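You operate a simulated robot arm through the tools that you are given. There is no shell and no other tool.

Carry out the task below with a simulated robot arm. There is one attempt and no reset: what you move stays moved.

JOB
Check the power box with the tester and put the tester back.
Fine: plug it in, switch on, press TEST, then RESET, and switch off before you pull it.
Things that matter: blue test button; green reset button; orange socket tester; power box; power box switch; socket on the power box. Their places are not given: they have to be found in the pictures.

The check looks at the end state, three seconds after you hand in, the way a careful person would. Anything else that was tipped, shoved, dropped, spilled or broken makes it a failure.

ROBOT AND FRAMES
A 6-joint arm with a two-finger gripper, fixed in place. Base frame: the origin is at the foot of the arm, x ahead of it, y to its left, z up. Lengths are in mm, angles in rad, forces in N, time in s.
Its first joint turns from -2.897 to 2.897 rad. Payload 2.45 kg.
The tool frame sits at the grasp point between the pads (the TCP): z along the fingers, y along the line on which they close. The tips reach 20 mm beyond it. Largest opening 140 mm; the body of the gripper starts 168 mm behind the TCP.
Orientation is told as [roll, pitch, yaw] about the base's x, y, z axes, in that order, counted from this pose: with the fingers straight down and closing along the base's y, the tool's x points along the base's -x, its y along +y and its z along -z.

CONTROLS
- The arm moves only by the tool drive_tool. Its argument "series" is a list of rows, each a list of 6 numbers: the shift along the tool's x, y, z in mm, then the turn, a rotation vector about the tool's x, y, z in rad. In form: [[dx, dy, dz, rx, ry, rz], ...]. A call has 1 to 20 rows; each row is the pose to reach, as a shift and turn from the pose commanded when the call began, along the tool's axes at that moment. "gripper" is the gripper command, from -1 (fully open) to 1 (shut), values between in proportion, set as the call begins (left out, the last holds). Each row takes 0.2 s and may step no farther than 50 mm and 0.15 rad from the row before; otherwise, or with a gripper value out of range, the whole call is refused. Where a pose cannot be reached the arm comes as near as it can. A force on the tool above 90 N (or 10 N above the force at the start of the call, whichever is more), or a blocked arm, ends the call early, and 0.2 s more pass. The fingers move at their own pace (about 45 mm/s each) and stop on an object; they squeeze with about 28 N. The grip force told is the motor's: it shows also when the fingers shut on nothing. Time passes only in rows, and 0.2 s behind the last, so rows that repeat a pose let the fingers close. The reply holds the time, the measured pose of the TCP, the force on the tool along the base axes, the opening and the grip force, in the units named above and with some noise, with the torque about the TCP (base axes, N m) and any sound that the robot's microphone picked up.
- Cameras (640 x 400 px; columns grow to the right, rows downward): "scene" is fixed at [416.7, -499.1, 1731]; the picture's right is [0.88, -0.48, 0.00], its down [-0.23, -0.42, -0.88] and it looks along [0.42, 0.77, -0.48] (base axes); focal length 319 px, centre (320, 200). "wrist" rides on the gripper at [78, 11, -209] in the tool frame; the picture's right is [-0.14, 0.99, 0.00], its down [-0.92, -0.13, -0.37] and it looks along [-0.37, -0.05, 0.93] (tool axes); focal length 280 px, centre (320, 200).
- capture(camera): a new picture of that camera. The clock stands still meanwhile.
- point_at(camera, pixels): for up to 12 pixels [column, row] of the newest picture of that camera ("zoom" is the newest enlarged one), the place [x, y, z] in the base frame of the surface seen there, good to about 2 mm, but the place of the scene camera against the robot may be out by one fixed shift of up to 25 mm in any direction. The clock stands still meanwhile.
- enlarge(camera, box): a new picture of the part [left, top, right, bottom] of that camera's present view, enlarged. The clock stands still meanwhile.
- close_job(): hands the job in; it is judged then, once.

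Open the gripper and draw the arm clear of the work before you hand the job in, unless the task says otherwise.

The tools are called after "Request:" as name(argument=value, ...) on one line, values as JSON. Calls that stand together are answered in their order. drive_tool: Moves the arm, as the interface text tells. Its arguments: {"type":"object","properties":{"series":{"type":"array"},"gripper":{"type":"number"}},"required":["series"]} The other tools are called the same way: capture (camera) takes a picture; point_at (camera, pixels) gives the place of the surface under pixels of a picture; enlarge (camera, box) takes an enlarged picture of a part of a camera's view; close_job () hands the job in.

At the start:

```text
t: 0.0
ee_pos: [676.5, 149.4, 1398.2]
ee_rot: [-0.001, 0.001, 0.0]
force: [0.0, 0.3, -0.3]
moment: [0.02, 0.06, 0.03]
finger_gap: 140.1
finger_force: 0.0
```

scene: 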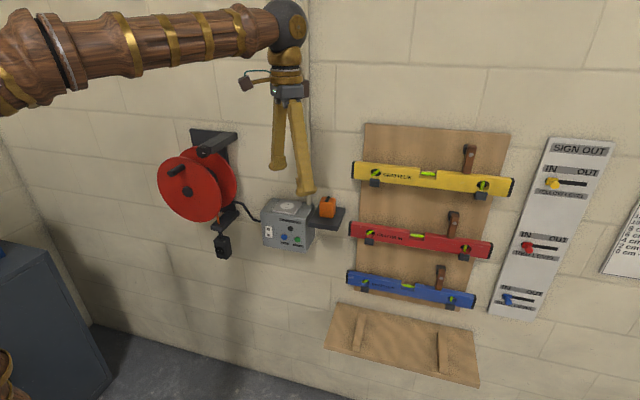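
wrist: 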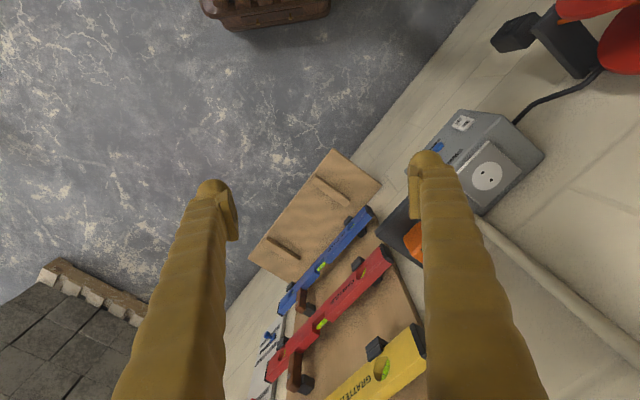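

The scene picture shows the grey power box near (288,225) with the orange tester on a dark shelf at (327,207). I enlarge this area to see details.

Request:
enlarge(camera="scene", box=[240, 180, 360, 260])

Request:
enlarge(camera="wrist", box=[370, 80, 570, 280])

```text
5.00 times, centred on (300, 220) of scene
```

zoom: 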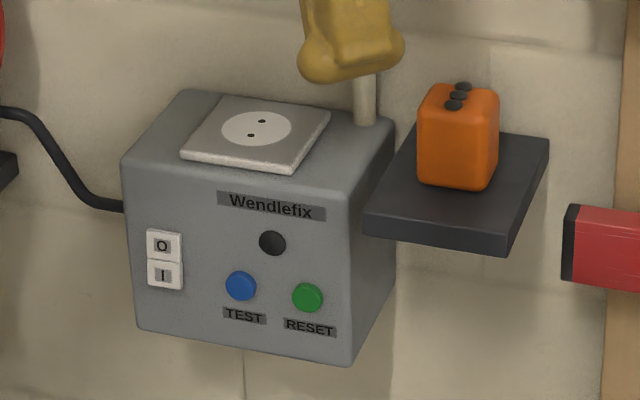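

```text
2.00 times, centred on (470, 180) of wrist
```

zoom: 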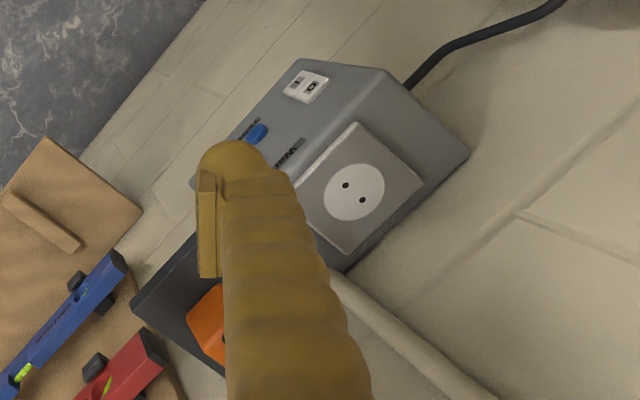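

The wrist zoom shows the socket at (354,192) with its two holes at (346,185) and (361,200). I read places from this zoom and the scene picture.

Request:
point_at(camera="zoom", pixels=[[346, 185], [361, 200], [354, 192], [355, 125], [424, 175], [347, 252], [300, 85], [313, 88], [258, 132], [208, 320], [140, 300], [380, 75]])

Request:
point_at(camera="scene", pixels=[[290, 207], [326, 203], [327, 210], [288, 237], [301, 240], [268, 229], [273, 234], [340, 213], [294, 229], [260, 290], [345, 340], [390, 110]])

```text
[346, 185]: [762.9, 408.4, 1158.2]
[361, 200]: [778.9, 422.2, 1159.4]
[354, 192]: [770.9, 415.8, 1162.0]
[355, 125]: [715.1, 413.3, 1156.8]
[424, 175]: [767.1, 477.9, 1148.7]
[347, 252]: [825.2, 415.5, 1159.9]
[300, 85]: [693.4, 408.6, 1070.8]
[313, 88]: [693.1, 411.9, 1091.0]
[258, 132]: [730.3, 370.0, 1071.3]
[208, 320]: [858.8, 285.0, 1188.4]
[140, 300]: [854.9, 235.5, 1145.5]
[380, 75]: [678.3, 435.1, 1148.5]
```

```text
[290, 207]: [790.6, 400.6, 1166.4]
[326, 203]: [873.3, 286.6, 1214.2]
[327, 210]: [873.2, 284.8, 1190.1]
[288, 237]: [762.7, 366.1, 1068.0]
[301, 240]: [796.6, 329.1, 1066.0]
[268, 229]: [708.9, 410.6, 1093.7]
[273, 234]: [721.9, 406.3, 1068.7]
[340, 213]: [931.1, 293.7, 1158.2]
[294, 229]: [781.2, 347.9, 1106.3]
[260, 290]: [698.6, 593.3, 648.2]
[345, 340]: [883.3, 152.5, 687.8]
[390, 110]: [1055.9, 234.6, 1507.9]
```

The holes lie along the wall normal (about [0.74,0.68]) and the box front faces the robot. I turn the gripper to align with the wall and move closer for a better wrist view, staying high above the objects.

Request:
drive_tool(series=[[-16, 28, 0, 0, 0, -0.148], [-32, 56, 0, 0, 0, -0.296], [-48, 84, 0, 0, 0, -0.444], [-64, 112, 0, 0, 0, -0.592], [-80, 143, 0, 0, 0, -0.74], [-80, 143, 0, 0, 0, -0.74]], gripper=-1)

Request:
capture(camera="wrist")

Request:
capture(camera="scene")

```text
t: 1.4
ee_pos: [753.9, 294.7, 1400.7]
ee_rot: [-0.001, -0.001, 0.741]
force: [-0.3, 0.6, 0.3]
moment: [0.01, 0.0, 0.0]
finger_gap: 139.9
finger_force: 0.1
```

```text
taken
```

wrist: 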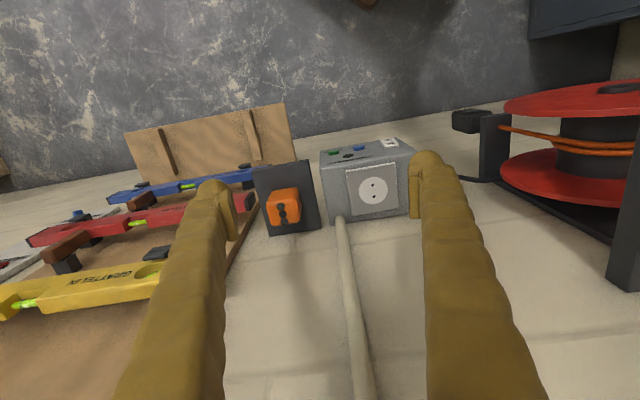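

```text
taken
```

scene: 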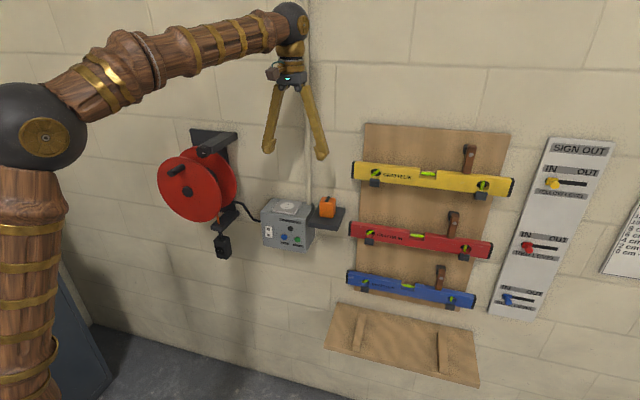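

The wrist picture now shows the tester at (284,205) on its shelf and the socket at (373,190). I enlarge that region.

Request:
enlarge(camera="wrist", box=[240, 125, 432, 245])

```text
3.33 times, centred on (336, 185) of wrist
```

zoom: 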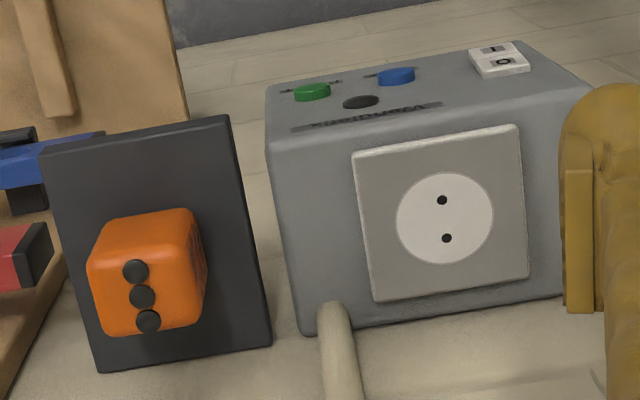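

I read positions of tester corners and lamps, socket holes, shelf corners and buttons from this zoom.

Request:
point_at(camera="zoom", pixels=[[136, 271], [142, 296], [149, 321], [95, 270], [185, 260], [198, 318], [110, 331], [442, 200], [447, 238], [110, 218], [185, 212], [200, 240]])

Request:
point_at(camera="zoom", pixels=[[354, 153], [518, 127], [528, 276], [375, 300], [312, 90], [397, 74], [361, 101], [497, 50], [503, 62], [50, 158], [226, 122], [268, 342]])

Request:
point_at(camera="zoom", pixels=[[102, 366], [330, 310], [345, 380], [270, 100], [500, 380], [400, 225], [490, 213], [150, 240], [90, 290], [204, 290], [445, 219], [60, 240]])

```text
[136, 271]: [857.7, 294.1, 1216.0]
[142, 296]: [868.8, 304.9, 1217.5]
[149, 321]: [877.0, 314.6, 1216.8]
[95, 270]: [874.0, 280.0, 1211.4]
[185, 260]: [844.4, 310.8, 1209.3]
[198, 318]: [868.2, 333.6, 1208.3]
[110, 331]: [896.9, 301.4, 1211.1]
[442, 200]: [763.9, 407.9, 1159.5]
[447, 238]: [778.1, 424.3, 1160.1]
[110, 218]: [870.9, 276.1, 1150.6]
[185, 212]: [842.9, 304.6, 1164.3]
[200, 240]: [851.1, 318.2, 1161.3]
```

```text
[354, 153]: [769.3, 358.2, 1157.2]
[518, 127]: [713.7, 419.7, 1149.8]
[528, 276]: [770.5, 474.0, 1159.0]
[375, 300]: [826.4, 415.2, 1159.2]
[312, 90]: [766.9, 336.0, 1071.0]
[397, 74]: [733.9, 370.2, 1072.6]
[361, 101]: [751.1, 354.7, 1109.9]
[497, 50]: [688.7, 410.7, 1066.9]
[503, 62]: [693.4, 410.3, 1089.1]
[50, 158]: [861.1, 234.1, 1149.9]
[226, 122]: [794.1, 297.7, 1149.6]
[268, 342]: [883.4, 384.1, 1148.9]
```

```text
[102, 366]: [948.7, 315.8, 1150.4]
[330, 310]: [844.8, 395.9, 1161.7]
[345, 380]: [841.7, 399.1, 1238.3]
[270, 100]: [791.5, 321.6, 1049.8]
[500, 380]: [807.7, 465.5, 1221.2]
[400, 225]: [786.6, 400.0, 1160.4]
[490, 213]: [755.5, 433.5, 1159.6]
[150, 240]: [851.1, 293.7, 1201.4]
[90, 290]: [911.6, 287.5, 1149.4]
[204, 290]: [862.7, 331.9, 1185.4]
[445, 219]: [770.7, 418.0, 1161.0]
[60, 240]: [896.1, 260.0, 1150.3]
```

The tester's top centre is about (869,305,1214), and the socket is about (771,416,1160). Next I check clearances around the levels near (355,172) and (352,228), the conduit at (310,150) and the shelf in the scene picture.

Request:
point_at(camera="scene", pixels=[[355, 172], [352, 228], [365, 140], [310, 160], [350, 280], [374, 183], [368, 240], [330, 150], [327, 206], [221, 245], [346, 210], [319, 155]])

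Request:
enlarge(camera="scene", box=[304, 190, 352, 220])

```text
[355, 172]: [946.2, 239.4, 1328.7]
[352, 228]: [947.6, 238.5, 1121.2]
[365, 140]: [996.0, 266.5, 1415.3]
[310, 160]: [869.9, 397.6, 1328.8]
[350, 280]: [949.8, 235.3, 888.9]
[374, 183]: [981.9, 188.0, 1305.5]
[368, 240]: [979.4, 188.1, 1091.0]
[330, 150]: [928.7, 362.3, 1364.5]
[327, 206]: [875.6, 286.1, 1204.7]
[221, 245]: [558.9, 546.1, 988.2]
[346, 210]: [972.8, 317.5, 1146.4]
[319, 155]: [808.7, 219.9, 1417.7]
```

```text
13.33 times, centred on (328, 205) of scene
```

zoom: 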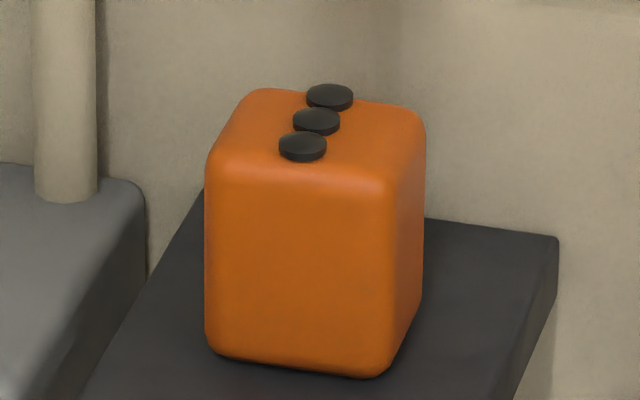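

The tester stands on the shelf with its prongs out of sight and three lamps at (330,96),(316,121),(302,146) of the zoom. I read those to calibrate the scene shift.

Request:
point_at(camera="zoom", pixels=[[330, 93], [316, 118], [302, 143], [65, 195], [225, 130], [410, 150], [400, 112], [390, 260], [300, 340], [480, 260], [555, 240], [210, 340]])

Request:
enlarge(camera="scene", box=[330, 150, 394, 190])

```text
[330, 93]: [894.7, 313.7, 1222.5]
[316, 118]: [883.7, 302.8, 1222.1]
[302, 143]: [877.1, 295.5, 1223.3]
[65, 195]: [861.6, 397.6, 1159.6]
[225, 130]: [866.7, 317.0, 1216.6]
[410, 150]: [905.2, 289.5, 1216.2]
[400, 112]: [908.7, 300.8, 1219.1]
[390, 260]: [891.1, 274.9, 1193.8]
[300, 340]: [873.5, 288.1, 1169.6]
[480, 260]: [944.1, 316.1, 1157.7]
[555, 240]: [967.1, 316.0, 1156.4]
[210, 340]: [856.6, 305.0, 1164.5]
```

```text
10.00 times, centred on (362, 170) of scene
```

zoom: 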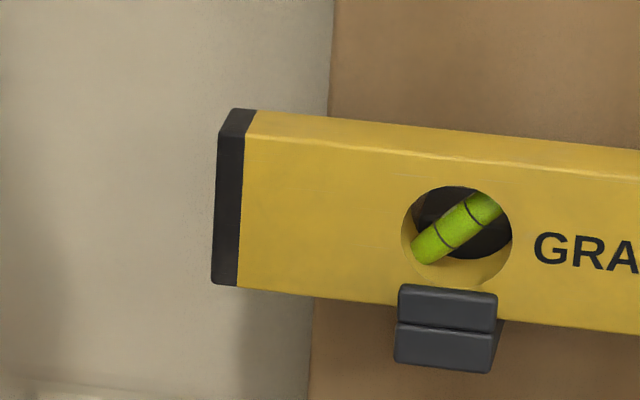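

The yellow level's left end is at (230,115)-(225,280) of this zoom. I read its exact place for clearance.

Request:
point_at(camera="zoom", pixels=[[222, 140], [216, 278], [236, 115], [250, 113], [300, 122], [240, 280], [100, 200]])

```text
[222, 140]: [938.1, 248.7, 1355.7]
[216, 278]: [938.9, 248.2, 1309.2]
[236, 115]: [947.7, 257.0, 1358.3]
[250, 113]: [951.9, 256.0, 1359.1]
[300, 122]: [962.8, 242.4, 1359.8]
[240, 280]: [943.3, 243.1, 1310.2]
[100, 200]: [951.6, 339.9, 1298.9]
```

The level's left end is really at about (921,248,1303–1352), so I'll use a reduced opening (80 mm) and lean the tool 0.3 rad away from the wall. I move to above the tester at z≈1290.

Request:
drive_tool(series=[[-15, -12, 10, 0, -0.05, -0.005], [-30, -24, 30, -0.001, -0.1, -0.01], [-46, -35, 50, -0.002, -0.15, -0.015], [-61, -47, 70, -0.003, -0.2, -0.02], [-77, -58, 90, -0.004, -0.25, -0.025], [-92, -70, 110, -0.004, -0.3, -0.029], [-92, -70, 110, -0.004, -0.3, -0.029]], gripper=-0.143)

Request:
capture(camera="wrist")

Request:
capture(camera="scene")

```text
t: 3.0
ee_pos: [872.5, 301.6, 1287.7]
ee_rot: [0.0, -0.298, 0.77]
force: [-0.1, -0.1, -0.3]
moment: [0.01, -0.02, -0.03]
finger_gap: 79.7
finger_force: 0.1
```

```text
taken
```

wrist: 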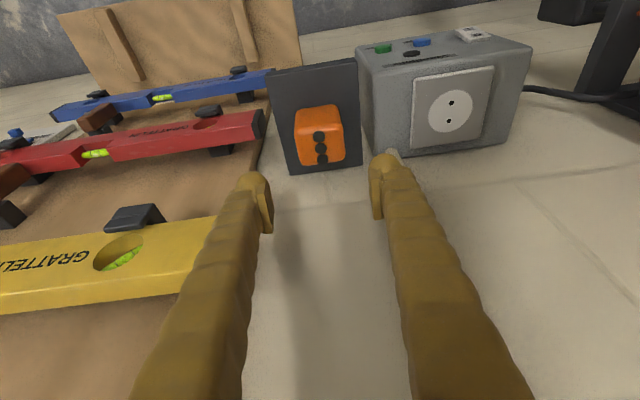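

```text
taken
```

scene: 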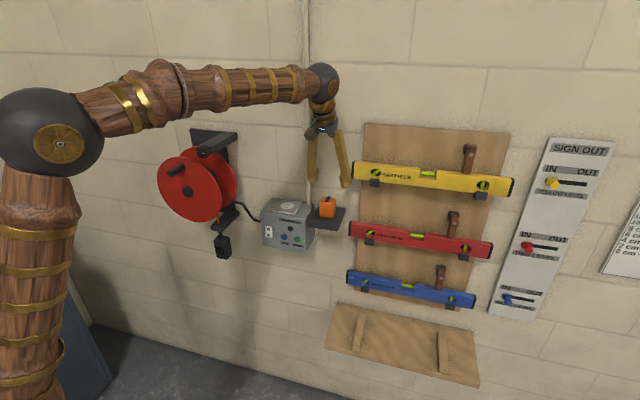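

The tester at (320,135) is centred between the finger tips at (262,205) and (378,185). I enlarge it for precise readings and run a null move to see the pose noise.

Request:
drive_tool(series=[[0, 0, 0, 0, 0, 0], [0, 0, 0, 0, 0, 0]])

Request:
enlarge(camera="wrist", box=[256, 40, 512, 200])

```text
t: 3.6
ee_pos: [872.1, 301.9, 1289.0]
ee_rot: [-0.003, -0.3, 0.768]
force: [-0.1, 0.4, 1.0]
moment: [-0.01, 0.01, -0.02]
finger_gap: 80.2
finger_force: 0.0
```

```text
2.50 times, centred on (384, 120) of wrist
```

zoom: 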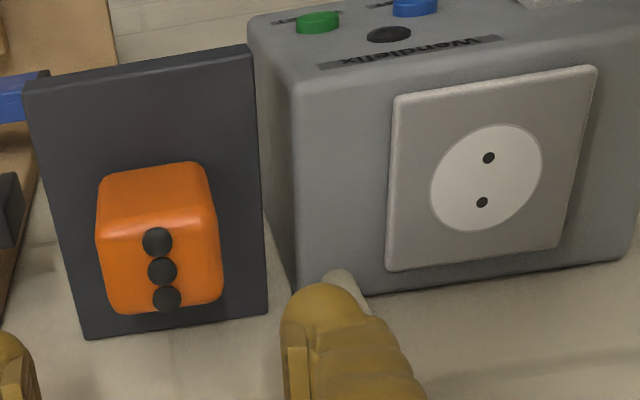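

Pose readings repeat within about 1 mm. I read the tester, lamp, socket and button points from this zoom.

Request:
point_at(camera="zoom", pixels=[[158, 242], [162, 271], [167, 299], [105, 245], [208, 230], [217, 290], [120, 305], [489, 158], [482, 202], [395, 98], [594, 70], [559, 245]])

Request:
point_at(camera="zoom", pixels=[[388, 268], [486, 180], [432, 195], [541, 160], [502, 126], [468, 229], [30, 85], [250, 52], [266, 312], [85, 336], [130, 190], [190, 185]])

```text
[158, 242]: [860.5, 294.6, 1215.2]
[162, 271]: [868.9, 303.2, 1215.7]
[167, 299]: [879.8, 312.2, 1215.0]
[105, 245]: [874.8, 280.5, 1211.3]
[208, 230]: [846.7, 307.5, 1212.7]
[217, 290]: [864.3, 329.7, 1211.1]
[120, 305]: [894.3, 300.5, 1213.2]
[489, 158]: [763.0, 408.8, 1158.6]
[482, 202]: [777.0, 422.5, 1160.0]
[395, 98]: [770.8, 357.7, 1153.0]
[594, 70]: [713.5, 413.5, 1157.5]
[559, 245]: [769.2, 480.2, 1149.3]
```

```text
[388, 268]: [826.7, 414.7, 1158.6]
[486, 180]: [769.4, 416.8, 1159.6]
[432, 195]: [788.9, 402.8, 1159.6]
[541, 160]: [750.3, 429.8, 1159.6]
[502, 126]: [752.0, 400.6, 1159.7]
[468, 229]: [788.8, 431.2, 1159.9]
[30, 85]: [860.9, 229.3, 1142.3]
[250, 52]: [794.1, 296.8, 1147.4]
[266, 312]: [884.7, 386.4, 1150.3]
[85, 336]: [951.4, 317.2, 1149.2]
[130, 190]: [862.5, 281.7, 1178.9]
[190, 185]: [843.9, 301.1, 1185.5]
```

The tester centre is about (869.6,304.7), aligned with the wall at yaw ≈0.77; the socket centre is about (770.2,416.2,1159.5). I descend straight down with the fingers astride the tester to z≈1190.

Request:
drive_tool(series=[[7, 2, 23, 0, 0, 0], [14, 4, 47, 0, 0, 0], [21.5, 4, 70, 0, 0, 0], [29, 4, 94, 0, 0, 0], [29, 4, 94, 0, 0, 0]])

Request:
capture(camera="wrist")

Request:
enlarge(camera="scene", box=[260, 90, 420, 250])

```text
t: 4.8
ee_pos: [866.3, 305.0, 1191.2]
ee_rot: [-0.002, -0.301, 0.77]
force: [-0.5, 0.3, -0.2]
moment: [0.01, 0.04, 0.01]
finger_gap: 80.0
finger_force: 0.1
```

```text
taken
```

wrist: 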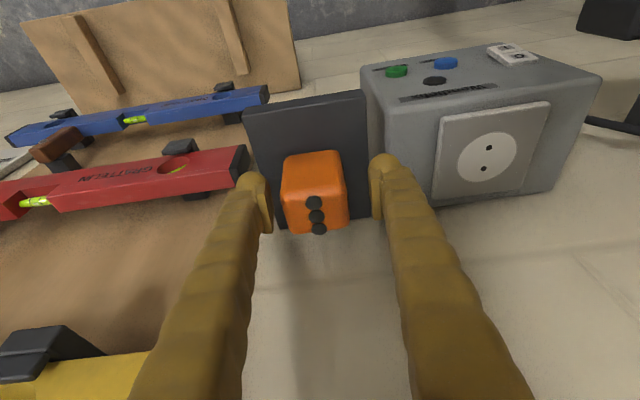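

```text
2.50 times, centred on (340, 170) of scene
```

zoom: 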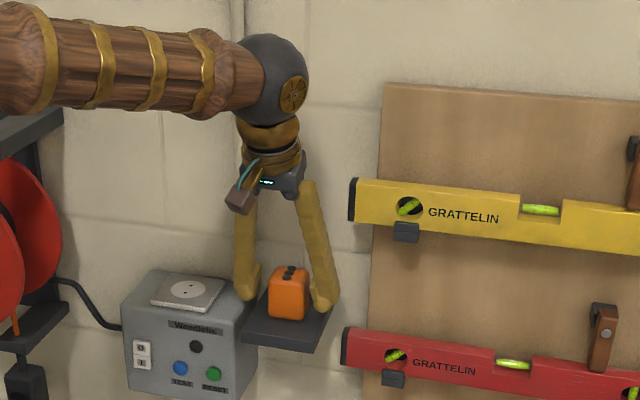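

The fingers straddle the tester; the TCP is about 3 mm off in x. I fine-correct and then close on the body.

Request:
drive_tool(series=[[-1.8, -2.5, 1.5, 0, 0, 0], [-1.8, -2.5, 1.5, 0, 0, 0]])

Request:
drive_tool(series=[[0, 0, 0, 0, 0, 0], [0, 0, 0, 0, 0, 0], [0, 0, 0, 0, 0, 0], [0, 0, 0, 0, 0, 0], [0, 0, 0, 0, 0, 0]], gripper=1)

Request:
capture(camera="wrist")

```text
t: 5.4
ee_pos: [870.4, 305.3, 1189.5]
ee_rot: [-0.003, -0.3, 0.77]
force: [0.6, -0.4, -0.4]
moment: [0.0, 0.01, 0.0]
finger_gap: 80.0
finger_force: 0.0
```

```text
t: 6.6
ee_pos: [869.4, 304.5, 1188.0]
ee_rot: [-0.002, -0.3, 0.77]
force: [0.3, 1.0, 0.9]
moment: [-0.06, -0.01, 0.02]
finger_gap: 50.1
finger_force: 28.1
```

```text
taken
```

wrist: 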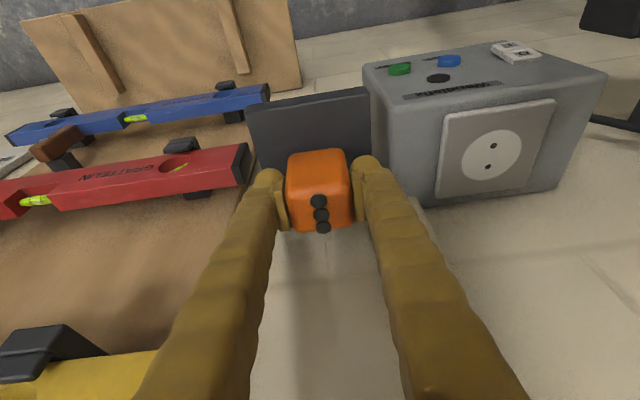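

Gripped at 50.1 mm with 28 N. I lift straight up 60 mm in small steps and look underneath.

Request:
drive_tool(series=[[-3, 0, -9.6, 0, 0, 0], [-6, 0, -19, 0, 0, 0], [-12, 0, -38, 0, 0, 0], [-17.7, 0, -57.3, 0, 0, 0], [-17.7, 0, -57.3, 0, 0, 0]])

Request:
capture(camera="wrist")

Request:
enlarge(camera="scene", box=[280, 160, 376, 220])

```text
t: 7.8
ee_pos: [871.6, 305.4, 1247.4]
ee_rot: [-0.004, -0.3, 0.771]
force: [-0.3, 0.6, -0.7]
moment: [0.02, 0.02, 0.01]
finger_gap: 50.2
finger_force: 28.2
```

```text
taken
```

wrist: 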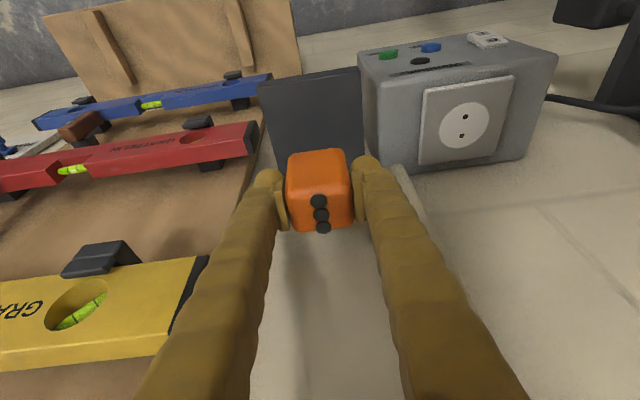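

```text
6.67 times, centred on (328, 190) of scene
```

zoom: 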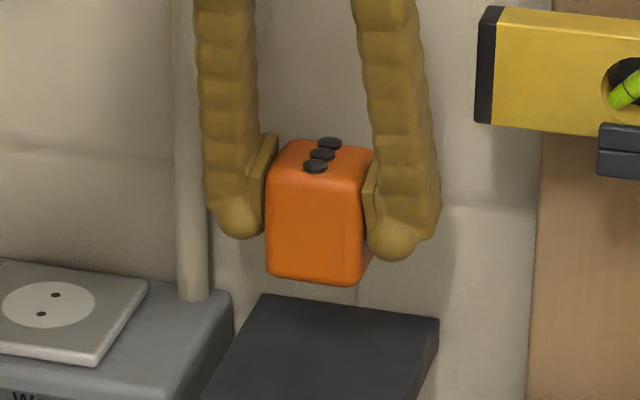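

The lifted tester shows no prongs below its front edge (zoom (315,285)), so I need to see its underside before plugging in. I move it outward and up, tilting its bottom toward the scene camera.

Request:
drive_tool(series=[[19.4, 0, -35, 0, 0, 0], [38.8, 0, -70, 0, 0, 0], [58, 0, -105, 0, 0.1, 0], [77.5, 0, -140, 0, 0.22, 0], [97, 0, -175, 0, 0.34, 0], [116, 0, -210, 0, 0.46, 0], [136, 0, -245, 0, 0.6, 0], [155, 0, -280, 0, 0.75, 0], [174.4, 0, -315.6, 0, 0.9, 0], [174.4, 0, -315.6, 0, 0.9, 0]])

Request:
capture(camera="scene")

Request:
capture(camera="wrist")

```text
t: 10.0
ee_pos: [652.0, 87.1, 1370.1]
ee_rot: [-0.044, 0.544, 0.77]
force: [1.0, -0.4, -1.1]
moment: [0.03, 0.01, 0.01]
finger_gap: 50.3
finger_force: 27.7
out of reach, approached as far as the arm can: row 7, 8, 9, 10
```

```text
taken
```

scene: 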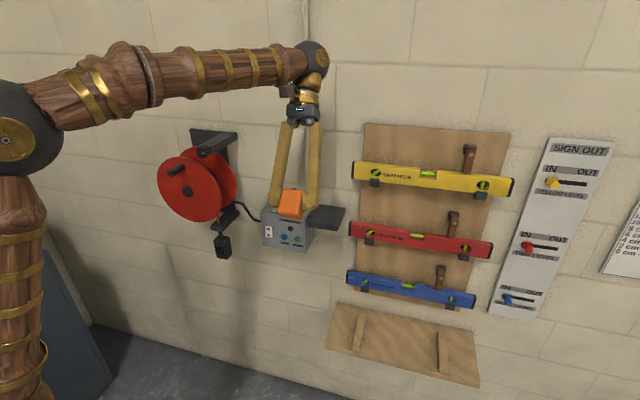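

```text
taken
```

wrist: 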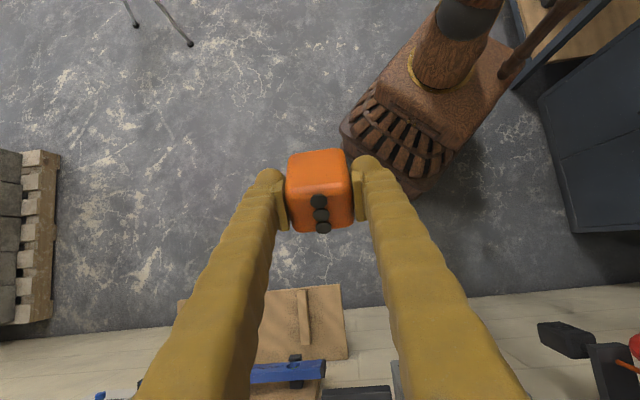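

The arm reached its limit but the tester's front/bottom is now tipped to the camera at (290,204). I enlarge it.

Request:
enlarge(camera="scene", box=[266, 180, 314, 228])

```text
8.33 times, centred on (290, 204) of scene
```

zoom: 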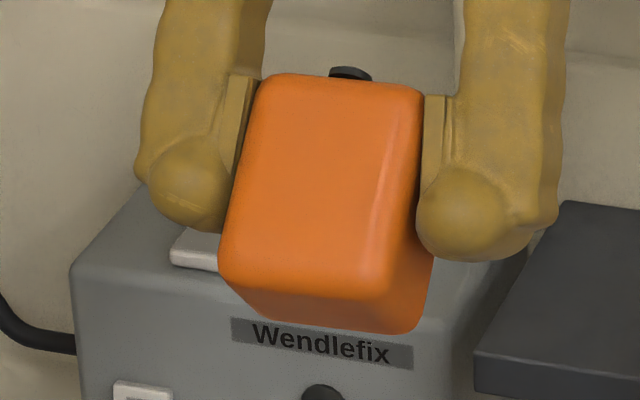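

The underside (rows 285–330) appears plain orange with no prongs, so the prongs may be on the back. I first undo the tilt toward vertical from here and see how the arm responds.

Request:
drive_tool(series=[[0, 0, 0, 0, -0.13, 0], [0, 0, 0, 0, -0.26, 0], [0, 0, 0, 0, -0.4, 0], [0, 0, 0, 0, -0.54, 0], [0, 0, 0, 0, -0.54, 0]])

```text
t: 11.2
ee_pos: [655.0, 83.2, 1370.2]
ee_rot: [-0.037, 0.002, 0.792]
force: [-0.1, 0.8, -1.3]
moment: [0.0, 0.01, -0.03]
finger_gap: 50.4
finger_force: 28.0
```

The arm now holds the tester vertically at a reachable pose. I yaw the tool by about -1.8 rad (tool rz +1.8) so the tester's back faces the scene camera.

Request:
drive_tool(series=[[0, 0, 10, 0, 0, 0.15], [0, 0, 20, 0, 0, 0.3], [0, 0, 30, 0, 0, 0.45], [0, 0, 40, 0, 0, 0.6], [0, 0, 50, 0, 0, 0.75], [0, 0, 50, 0, 0, 0.9], [0, 0, 50, 0, 0, 1.05], [0, 0, 50, 0, 0, 1.2], [0, 0, 50, 0, 0, 1.35], [0, 0, 50, 0, 0, 1.5], [0, 0, 50, 0, 0, 1.65], [0, 0, 50, 0, 0, 1.8], [0, 0, 50, 0, 0, 1.8]])

Request:
capture(camera="scene")

```text
t: 14.0
ee_pos: [656.4, 79.7, 1321.7]
ee_rot: [0.006, -0.036, -1.01]
force: [0.7, 0.4, -0.8]
moment: [0.02, 0.0, 0.02]
finger_gap: 50.4
finger_force: 28.4
```

```text
taken
```

scene: 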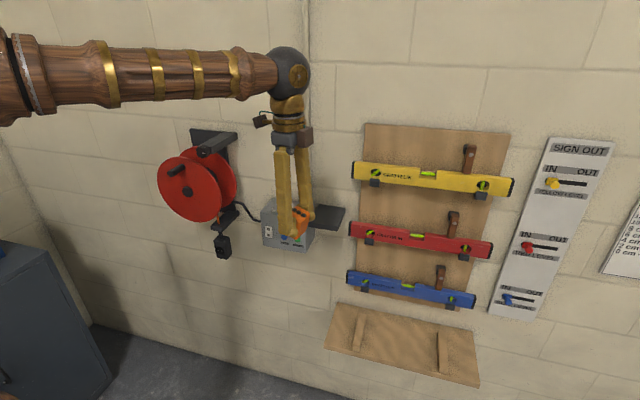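

Something shiny is visible on the tester near (302,212). I enlarge it.

Request:
enlarge(camera="scene", box=[272, 190, 332, 245])

```text
7.27 times, centred on (302, 218) of scene
```

zoom: 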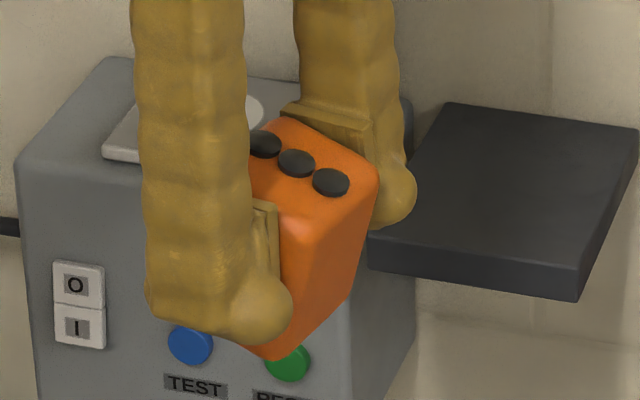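

The back is plain too, so the tester simply has a flat plug face underneath; keeping the original orientation (lamps in line with the holes) makes sense. I rotate back by the same 1.8 rad.

Request:
drive_tool(series=[[0, 0, 0, 0, 0, -0.15], [0, 0, 0, 0, 0, -0.3], [0, 0, 0, 0, 0, -0.45], [0, 0, 0, 0, 0, -0.6], [0, 0, 0, 0, 0, -0.75], [0, 0, 0, 0, 0, -0.9], [0, 0, 0, 0, 0, -1.05], [0, 0, 0, 0, 0, -1.2], [0, 0, 0, 0, 0, -1.35], [0, 0, 0, 0, 0, -1.5], [0, 0, 0, 0, 0, -1.65], [0, 0, 0, 0, 0, -1.78], [0, 0, 0, 0, 0, -1.78]])

```text
t: 16.8
ee_pos: [657.5, 81.2, 1321.3]
ee_rot: [-0.038, 0.004, 0.772]
force: [-0.3, 0.4, -0.7]
moment: [0.0, 0.03, 0.0]
finger_gap: 50.6
finger_force: 28.3
```

Back at yaw 0.772 with a small roll of -0.038. I now travel to above the socket (770,416) at z≈1290, removing the roll and leaning back -0.3 again.

Request:
drive_tool(series=[[-35, 18, 3, -0.004, -0.034, 0.001], [-70, 36, 6, -0.008, -0.068, 0.001], [-105, 54, 9, -0.012, -0.1, 0.002], [-140, 72, 12, -0.017, -0.135, 0.003], [-175, 90, 15, -0.021, -0.17, 0.003], [-210, 108, 17, -0.025, -0.2, 0.004], [-245, 126, 20, -0.03, -0.236, 0.005], [-280, 144, 22, -0.034, -0.27, 0.005], [-313.8, 161.9, 24.9, -0.038, -0.304, 0.006], [-313.8, 161.9, 24.9, -0.038, -0.304, 0.006]])

Request:
capture(camera="wrist")

Request:
enlarge(camera="scene", box=[250, 150, 346, 246])

```text
t: 19.0
ee_pos: [769.1, 414.8, 1292.1]
ee_rot: [0.001, -0.301, 0.771]
force: [0.5, 0.3, 0.0]
moment: [-0.01, -0.02, 0.0]
finger_gap: 50.2
finger_force: 28.3
```

```text
taken
```

wrist: 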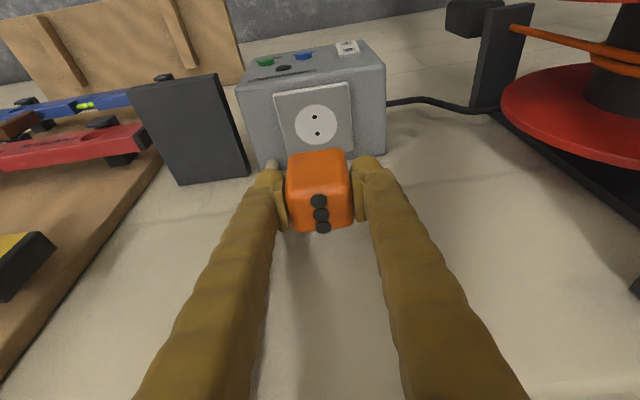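

```text
4.17 times, centred on (298, 198) of scene
```

zoom: 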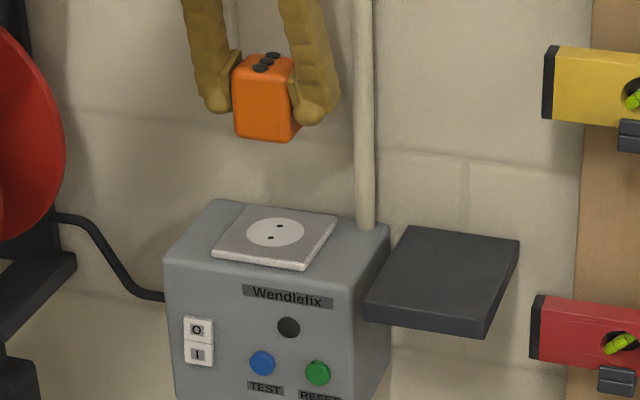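

The tester hangs over the socket. I enlarge the wrist view to measure lamps (around (320,212)) and holes ((314,116),(318,132)) in the same picture.

Request:
enlarge(camera="wrist", box=[240, 70, 400, 250])

```text
2.22 times, centred on (320, 160) of wrist
```

zoom: 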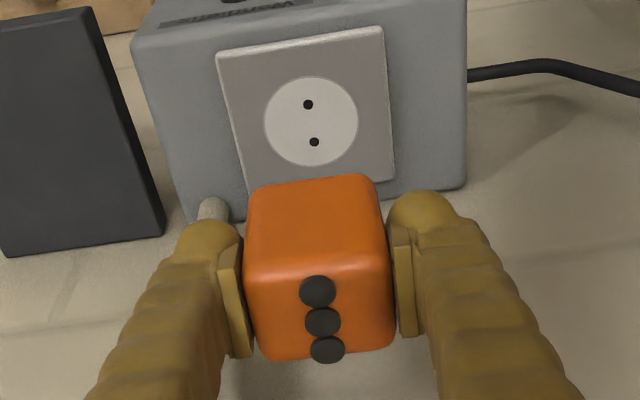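

Request:
point_at(camera="zoom", pixels=[[317, 291], [322, 321], [327, 349], [308, 104], [314, 142], [311, 76], [265, 124], [357, 118], [255, 275], [380, 268], [313, 165], [385, 335]])

```text
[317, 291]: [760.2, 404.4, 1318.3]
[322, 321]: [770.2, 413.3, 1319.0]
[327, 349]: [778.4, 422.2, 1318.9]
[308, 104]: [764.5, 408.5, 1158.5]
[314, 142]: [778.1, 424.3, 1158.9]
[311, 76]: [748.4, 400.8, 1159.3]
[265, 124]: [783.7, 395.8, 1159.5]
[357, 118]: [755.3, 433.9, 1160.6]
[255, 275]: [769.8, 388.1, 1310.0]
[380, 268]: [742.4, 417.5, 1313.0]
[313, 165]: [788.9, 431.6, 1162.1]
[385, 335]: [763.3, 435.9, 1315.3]
```

Lamps average (769.6,413.3) and the socket holes (770.5,416.2), so a small correction of about (+1.3,+1.6) is needed. I descend to z≈1215, about 16 mm above contact.

Request:
drive_tool(series=[[7, 0.2, 25, 0, 0, 0], [14, 0.2, 50, 0, 0, 0], [20.8, 0.2, 74, 0, 0, 0], [20.8, 0.2, 74, 0, 0, 0]])

Request:
drive_tool(series=[[0, 0, 0, 0, 0, 0]])

Request:
enlarge(camera="scene", box=[256, 170, 320, 234])

```text
t: 20.0
ee_pos: [771.7, 416.8, 1212.5]
ee_rot: [0.001, -0.299, 0.771]
force: [-0.2, -0.2, -1.0]
moment: [-0.02, 0.0, -0.03]
finger_gap: 50.1
finger_force: 27.7
```

```text
t: 20.4
ee_pos: [772.1, 418.2, 1212.9]
ee_rot: [0.002, -0.302, 0.771]
force: [-0.8, 0.6, -0.9]
moment: [-0.03, 0.0, 0.0]
finger_gap: 50.5
finger_force: 28.1
```

```text
6.25 times, centred on (288, 202) of scene
```

zoom: 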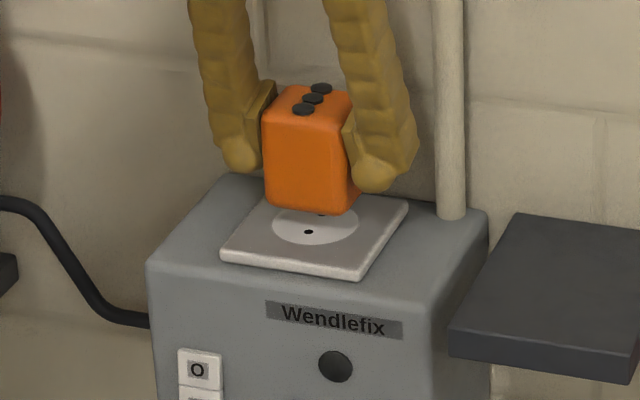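

The tester is about 13 mm above the plate; TCP reads (771.9,417.5). I compare lamp and socket places in this same scene zoom.

Request:
point_at(camera="zoom", pixels=[[321, 87], [313, 97], [303, 108], [309, 231], [273, 226], [357, 226], [318, 244], [222, 252], [362, 274], [407, 204], [268, 200], [354, 210]])

Request:
enlarge(camera="wrist", box=[240, 110, 400, 250])

```text
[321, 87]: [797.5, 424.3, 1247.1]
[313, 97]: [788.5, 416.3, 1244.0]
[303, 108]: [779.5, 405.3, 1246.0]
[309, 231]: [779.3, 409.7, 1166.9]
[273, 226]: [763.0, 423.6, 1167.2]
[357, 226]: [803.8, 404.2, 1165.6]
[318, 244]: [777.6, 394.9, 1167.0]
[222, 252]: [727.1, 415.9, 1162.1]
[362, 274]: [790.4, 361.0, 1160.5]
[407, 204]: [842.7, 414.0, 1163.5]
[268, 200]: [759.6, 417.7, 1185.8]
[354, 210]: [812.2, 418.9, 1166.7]
```

```text
2.86 times, centred on (320, 180) of wrist
```

zoom: 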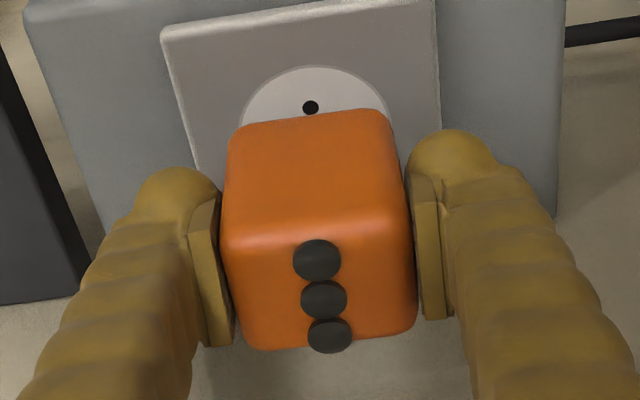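

Now I read lamps and the visible hole (311,107) in the wrist zoom for a second opinion.

Request:
point_at(camera="zoom", pixels=[[317, 260], [323, 299], [330, 335], [311, 107], [316, 67], [245, 118], [386, 112], [166, 38], [434, 5], [230, 230], [405, 220], [310, 67]])

```text
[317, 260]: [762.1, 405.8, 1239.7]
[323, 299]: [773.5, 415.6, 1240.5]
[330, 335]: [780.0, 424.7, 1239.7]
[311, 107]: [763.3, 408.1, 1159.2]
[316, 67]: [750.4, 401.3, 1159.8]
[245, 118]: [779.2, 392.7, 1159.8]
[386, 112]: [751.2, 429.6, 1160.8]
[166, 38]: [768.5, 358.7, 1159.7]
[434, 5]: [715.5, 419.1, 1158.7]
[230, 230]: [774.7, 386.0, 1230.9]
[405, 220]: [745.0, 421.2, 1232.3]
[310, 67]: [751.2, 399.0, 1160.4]
```

The tester sits about 1.5 mm too far right along the wall; I correct that and descend 12 mm gently.

Request:
drive_tool(series=[[0.6, 1.5, -0.2, 0, 0, 0], [1.5, 1.5, 2.7, 0, 0, 0], [2.4, 1.5, 5.5, 0, 0, 0], [3.3, 1.5, 8.4, 0, 0, 0], [4.1, 1.5, 11.3, 0, 0, 0], [4.1, 1.5, 11.3, 0, 0, 0]])

Request:
enlarge(camera="scene", box=[256, 170, 320, 234])

```text
t: 21.8
ee_pos: [769.3, 417.3, 1200.0]
ee_rot: [0.002, -0.303, 0.771]
force: [0.5, -0.1, -0.8]
moment: [0.02, 0.01, 0.02]
finger_gap: 50.3
finger_force: 28.0
```

```text
6.25 times, centred on (288, 202) of scene
```

zoom: 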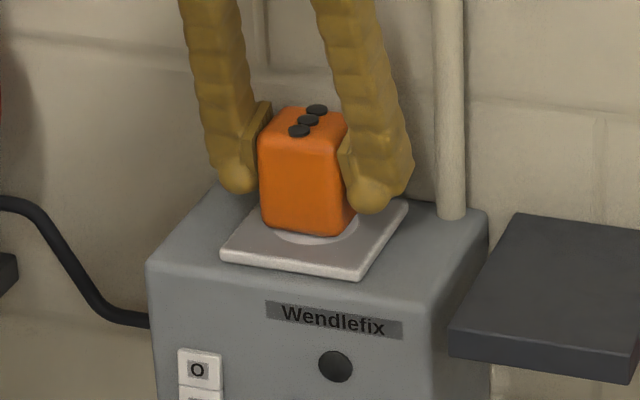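

No contact yet at z=1200. I go down 4 mm more in 1 mm rows, watching force and sound.

Request:
drive_tool(series=[[0.3, 0, 0.96, 0, 0, 0], [0.6, 0, 1.9, 0, 0, 0], [0.9, 0, 2.9, 0, 0, 0], [1.2, 0, 3.8, 0, 0, 0]])

Request:
enlarge(camera="wrist", box=[240, 110, 400, 250])

```text
t: 22.8
ee_pos: [768.7, 415.6, 1197.2]
ee_rot: [-0.001, -0.302, 0.771]
force: [12.1, -16.7, 25.0]
moment: [-0.02, 0.29, 0.38]
finger_gap: 50.8
finger_force: 27.7
heard: snap
```

```text
2.86 times, centred on (320, 180) of wrist
```

zoom: 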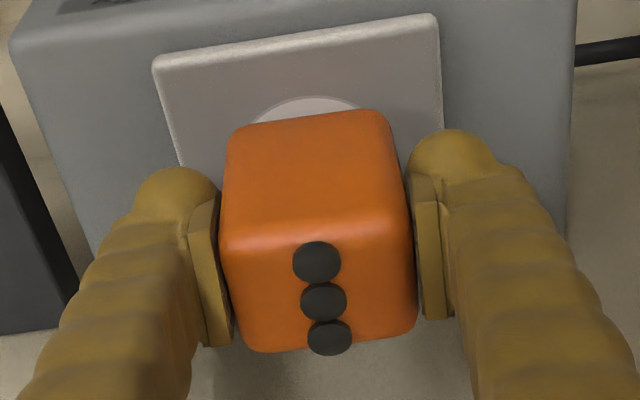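

A snap was heard with 25 N upward force: the tester is plugged in. I open the gripper to 80 mm and let it settle.

Request:
drive_tool(series=[[0, 0, 0, 0, 0, 0], [0, 0, 0, 0, 0, 0], [0, 0, 0, 0, 0, 0], [0, 0, 0, 0, 0, 0]], gripper=-0.143)

Request:
enlarge(camera="scene", box=[250, 170, 330, 250])

```text
t: 23.8
ee_pos: [770.1, 416.2, 1197.5]
ee_rot: [0.002, -0.3, 0.773]
force: [-0.6, -0.4, 0.2]
moment: [0.02, 0.0, 0.0]
finger_gap: 80.2
finger_force: 0.1
heard: snap
```

```text
5.00 times, centred on (290, 210) of scene
```

zoom: 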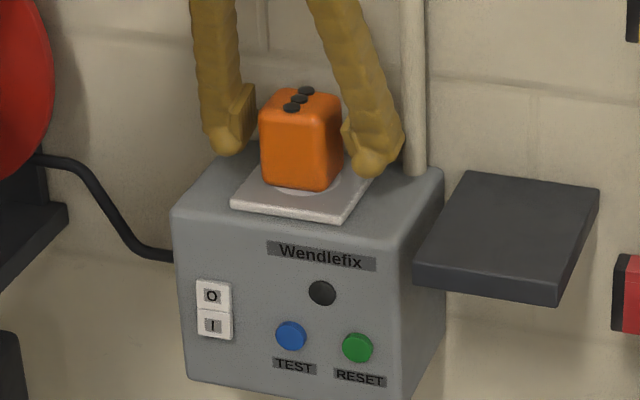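

A second snap was heard on release. I check in the wrist view where the tester sits relative to the socket.

Request:
enlarge(camera="wrist", box=[240, 110, 400, 250])

Request:
point_at(camera="zoom", pixels=[[317, 262], [323, 301], [330, 338], [230, 240], [405, 230]])

```text
2.86 times, centred on (320, 180) of wrist
```

zoom: 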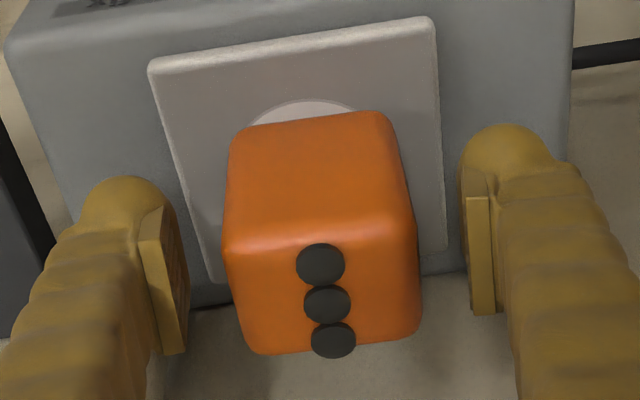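

```text
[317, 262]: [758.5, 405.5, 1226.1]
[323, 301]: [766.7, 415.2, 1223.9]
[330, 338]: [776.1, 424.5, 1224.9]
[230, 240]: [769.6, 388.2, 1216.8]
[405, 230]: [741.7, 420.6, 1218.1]
```

The tester sits flush (lamps z≈1225). I re-pick lamp centres at (320,264),(327,303),(333,340) and body corners to judge centering.

Request:
point_at(camera="zoom", pixels=[[320, 264], [327, 303], [333, 340], [232, 255], [412, 245], [250, 345], [415, 330], [310, 118], [152, 66], [432, 22], [446, 246], [308, 102]])

Request:
enlarge(camera="scene", box=[270, 180, 310, 220])

```text
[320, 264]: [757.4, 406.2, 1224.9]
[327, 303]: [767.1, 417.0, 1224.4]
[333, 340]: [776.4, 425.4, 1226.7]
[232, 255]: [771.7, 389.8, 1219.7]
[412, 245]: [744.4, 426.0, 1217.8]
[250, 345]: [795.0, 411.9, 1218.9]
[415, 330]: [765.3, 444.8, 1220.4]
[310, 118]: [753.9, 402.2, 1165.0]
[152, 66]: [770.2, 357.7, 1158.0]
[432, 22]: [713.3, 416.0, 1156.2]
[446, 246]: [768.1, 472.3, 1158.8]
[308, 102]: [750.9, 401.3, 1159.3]
```

```text
10.00 times, centred on (290, 200) of scene
```

zoom: 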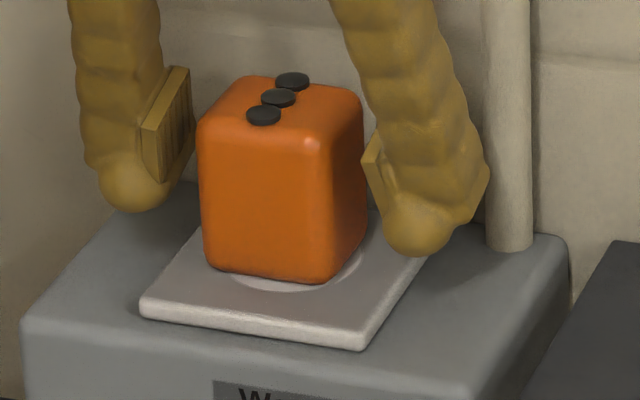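

Lamp centres now read around (767,416), perhaps 2–3 mm from the socket centre. I cross-check with the scene zoom: lamps at (292,79),(278,96),(263,114) and plate corners.

Request:
point_at(camera="zoom", pixels=[[292, 79], [278, 96], [263, 114], [140, 300], [363, 340], [205, 130], [318, 145], [360, 105], [205, 270], [310, 280], [362, 240], [285, 290]])

Request:
drive_tool(series=[[0, 0, 0, 0, 0, 0]])

```text
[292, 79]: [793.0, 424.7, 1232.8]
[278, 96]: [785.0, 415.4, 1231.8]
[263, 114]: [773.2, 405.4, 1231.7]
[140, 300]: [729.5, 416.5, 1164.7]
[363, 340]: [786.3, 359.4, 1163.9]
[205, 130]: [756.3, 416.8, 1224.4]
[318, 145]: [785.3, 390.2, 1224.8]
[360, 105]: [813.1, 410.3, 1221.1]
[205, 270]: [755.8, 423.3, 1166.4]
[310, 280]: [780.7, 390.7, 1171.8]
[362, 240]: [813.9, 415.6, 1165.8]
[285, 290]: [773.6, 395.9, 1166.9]
```

```text
t: 24.2
ee_pos: [770.1, 417.6, 1196.2]
ee_rot: [0.002, -0.3, 0.772]
force: [-0.5, -0.4, 0.1]
moment: [-0.01, 0.01, 0.01]
finger_gap: 80.2
finger_force: 0.1
```

Readings are within measurement error of seated, but the second snap is ambiguous. I re-close gently on the tester and will nudge sideways 1.5 mm to feel whether it is held by the socket.

Request:
drive_tool(series=[[0, 0, 0, 0, 0, 0], [0, 0, 0, 0, 0, 0], [0, 0, 0, 0, 0, 0], [0, 0, 0, 0, 0, 0], [0, 0, 0, 0, 0, 0]], gripper=1)

Request:
drive_tool(series=[[0, -0.8, 0, 0, 0, 0], [0, -1.5, 0, 0, 0, 0]])

```text
t: 25.4
ee_pos: [768.2, 417.4, 1196.9]
ee_rot: [0.002, -0.302, 0.771]
force: [0.6, 0.2, -0.1]
moment: [0.0, -0.02, 0.0]
finger_gap: 50.1
finger_force: 29.0
```

```text
t: 26.0
ee_pos: [770.2, 416.6, 1196.7]
ee_rot: [0.003, -0.301, 0.772]
force: [0.3, 1.6, 0.8]
moment: [0.02, 0.01, -0.02]
finger_gap: 50.3
finger_force: 27.7
```

No resistance appeared sideways, so the tester seems to be resting loose on the plate. I look again with both cameras to re-centre it precisely.

Request:
enlarge(camera="wrist", box=[250, 100, 390, 230])

Request:
point_at(camera="zoom", pixels=[[320, 306], [325, 348], [330, 385], [222, 270], [415, 262], [230, 390], [425, 375], [315, 130], [190, 200], [440, 200], [160, 80], [425, 40]])

Request:
enlarge(camera="scene", box=[270, 180, 310, 220])

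```text
3.08 times, centred on (320, 165) of wrist
```

zoom: 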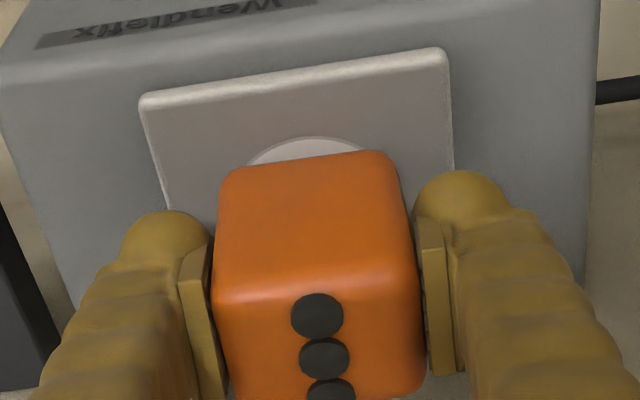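

```text
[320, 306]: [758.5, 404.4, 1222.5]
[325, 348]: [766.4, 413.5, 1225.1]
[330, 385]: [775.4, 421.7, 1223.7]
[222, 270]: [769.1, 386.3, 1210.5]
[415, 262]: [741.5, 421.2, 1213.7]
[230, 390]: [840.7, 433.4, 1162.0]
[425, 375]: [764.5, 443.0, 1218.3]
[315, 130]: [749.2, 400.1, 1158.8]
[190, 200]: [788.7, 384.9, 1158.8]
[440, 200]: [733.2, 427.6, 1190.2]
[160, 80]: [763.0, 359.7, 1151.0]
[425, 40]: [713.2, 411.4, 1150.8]
```

```text
10.00 times, centred on (290, 200) of scene
```

zoom: 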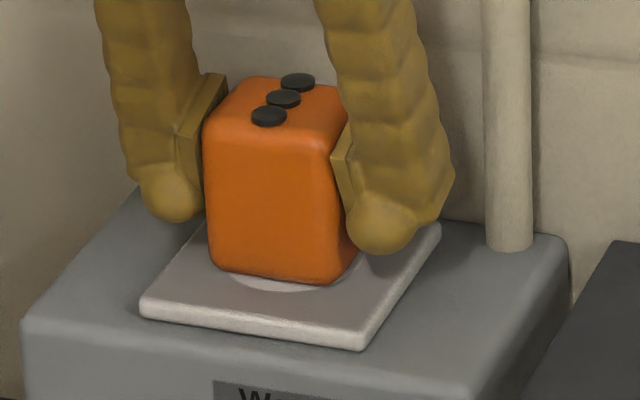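

In the pictures the tester followed the 1.5 mm nudge, so it is loose sideways. I test upward by 1.5 mm to feel whether any retention exists.

Request:
drive_tool(series=[[-0.2, 0, -0.7, 0, 0, 0], [-0.45, 0, -1.45, 0, 0, 0]])

```text
t: 26.6
ee_pos: [768.9, 415.7, 1196.8]
ee_rot: [0.003, -0.299, 0.77]
force: [0.0, 0.0, 0.2]
moment: [0.01, 0.01, 0.02]
finger_gap: 49.8
finger_force: 28.3
```

No retention: the tester is loose on the plate. I measure its front face and the plate's front corners precisely in the wrist zoom to re-centre it.

Request:
enlarge(camera="wrist", box=[250, 110, 390, 240])

Request:
point_at(camera="zoom", pixels=[[315, 160], [315, 190], [260, 180], [370, 170], [315, 220], [320, 282], [325, 325], [332, 362], [250, 250], [390, 240]])

```text
3.08 times, centred on (320, 175) of wrist
```

zoom: 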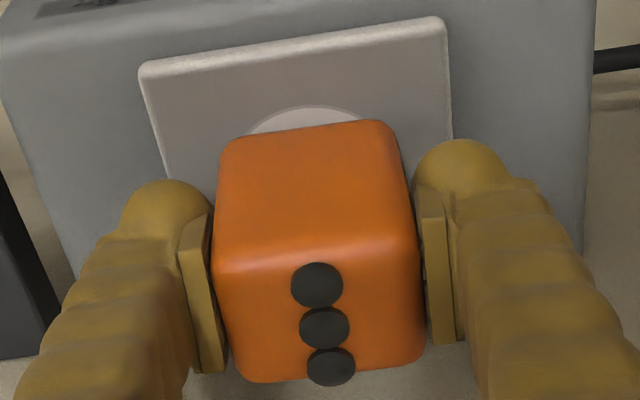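

```text
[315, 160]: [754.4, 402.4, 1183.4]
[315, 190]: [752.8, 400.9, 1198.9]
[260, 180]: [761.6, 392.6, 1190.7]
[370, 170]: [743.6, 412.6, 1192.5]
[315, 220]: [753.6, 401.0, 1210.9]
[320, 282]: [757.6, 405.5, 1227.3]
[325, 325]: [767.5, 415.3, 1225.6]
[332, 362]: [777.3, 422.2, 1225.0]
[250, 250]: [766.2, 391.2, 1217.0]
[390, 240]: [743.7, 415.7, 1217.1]
```

The front face sits at u≈820.6 (centre 841.6 against socket 842.9) and t≈-236.3 (socket -237.4). I lift 3 mm, shift about 1.3 mm toward the wall and 1 mm right, then press down step by step.

Request:
drive_tool(series=[[-0.9, 0, -2.9, 0, 0, 0], [-2.1, -1.0, -2.5, 0, 0, 0], [-2.1, -1.0, -2.5, 0, 0, 0], [-1.5, -1.0, -0.6, 0, 0, 0], [-1.2, -1.0, 0.4, 0, 0, 0], [-0.9, -1.0, 1.3, 0, 0, 0], [-0.6, -1.0, 2.3, 0, 0, 0]])

```text
t: 28.2
ee_pos: [771.9, 416.3, 1196.4]
ee_rot: [0.002, -0.302, 0.772]
force: [-0.5, 0.6, 0.4]
moment: [-0.03, -0.04, 0.01]
finger_gap: 50.1
finger_force: 28.0
```

No force yet at z≈1196.4; I continue pressing down another 4 mm in 1 mm rows.

Request:
drive_tool(series=[[0.3, 0, 0.96, 0, 0, 0], [0.6, 0, 1.9, 0, 0, 0], [0.9, 0, 2.9, 0, 0, 0], [1.2, 0, 3.8, 0, 0, 0]])

```text
t: 29.2
ee_pos: [772.8, 417.0, 1192.2]
ee_rot: [0.003, -0.302, 0.772]
force: [-5.6, 2.9, 25.4]
moment: [-0.11, -0.01, -0.04]
finger_gap: 50.3
finger_force: 28.1
```

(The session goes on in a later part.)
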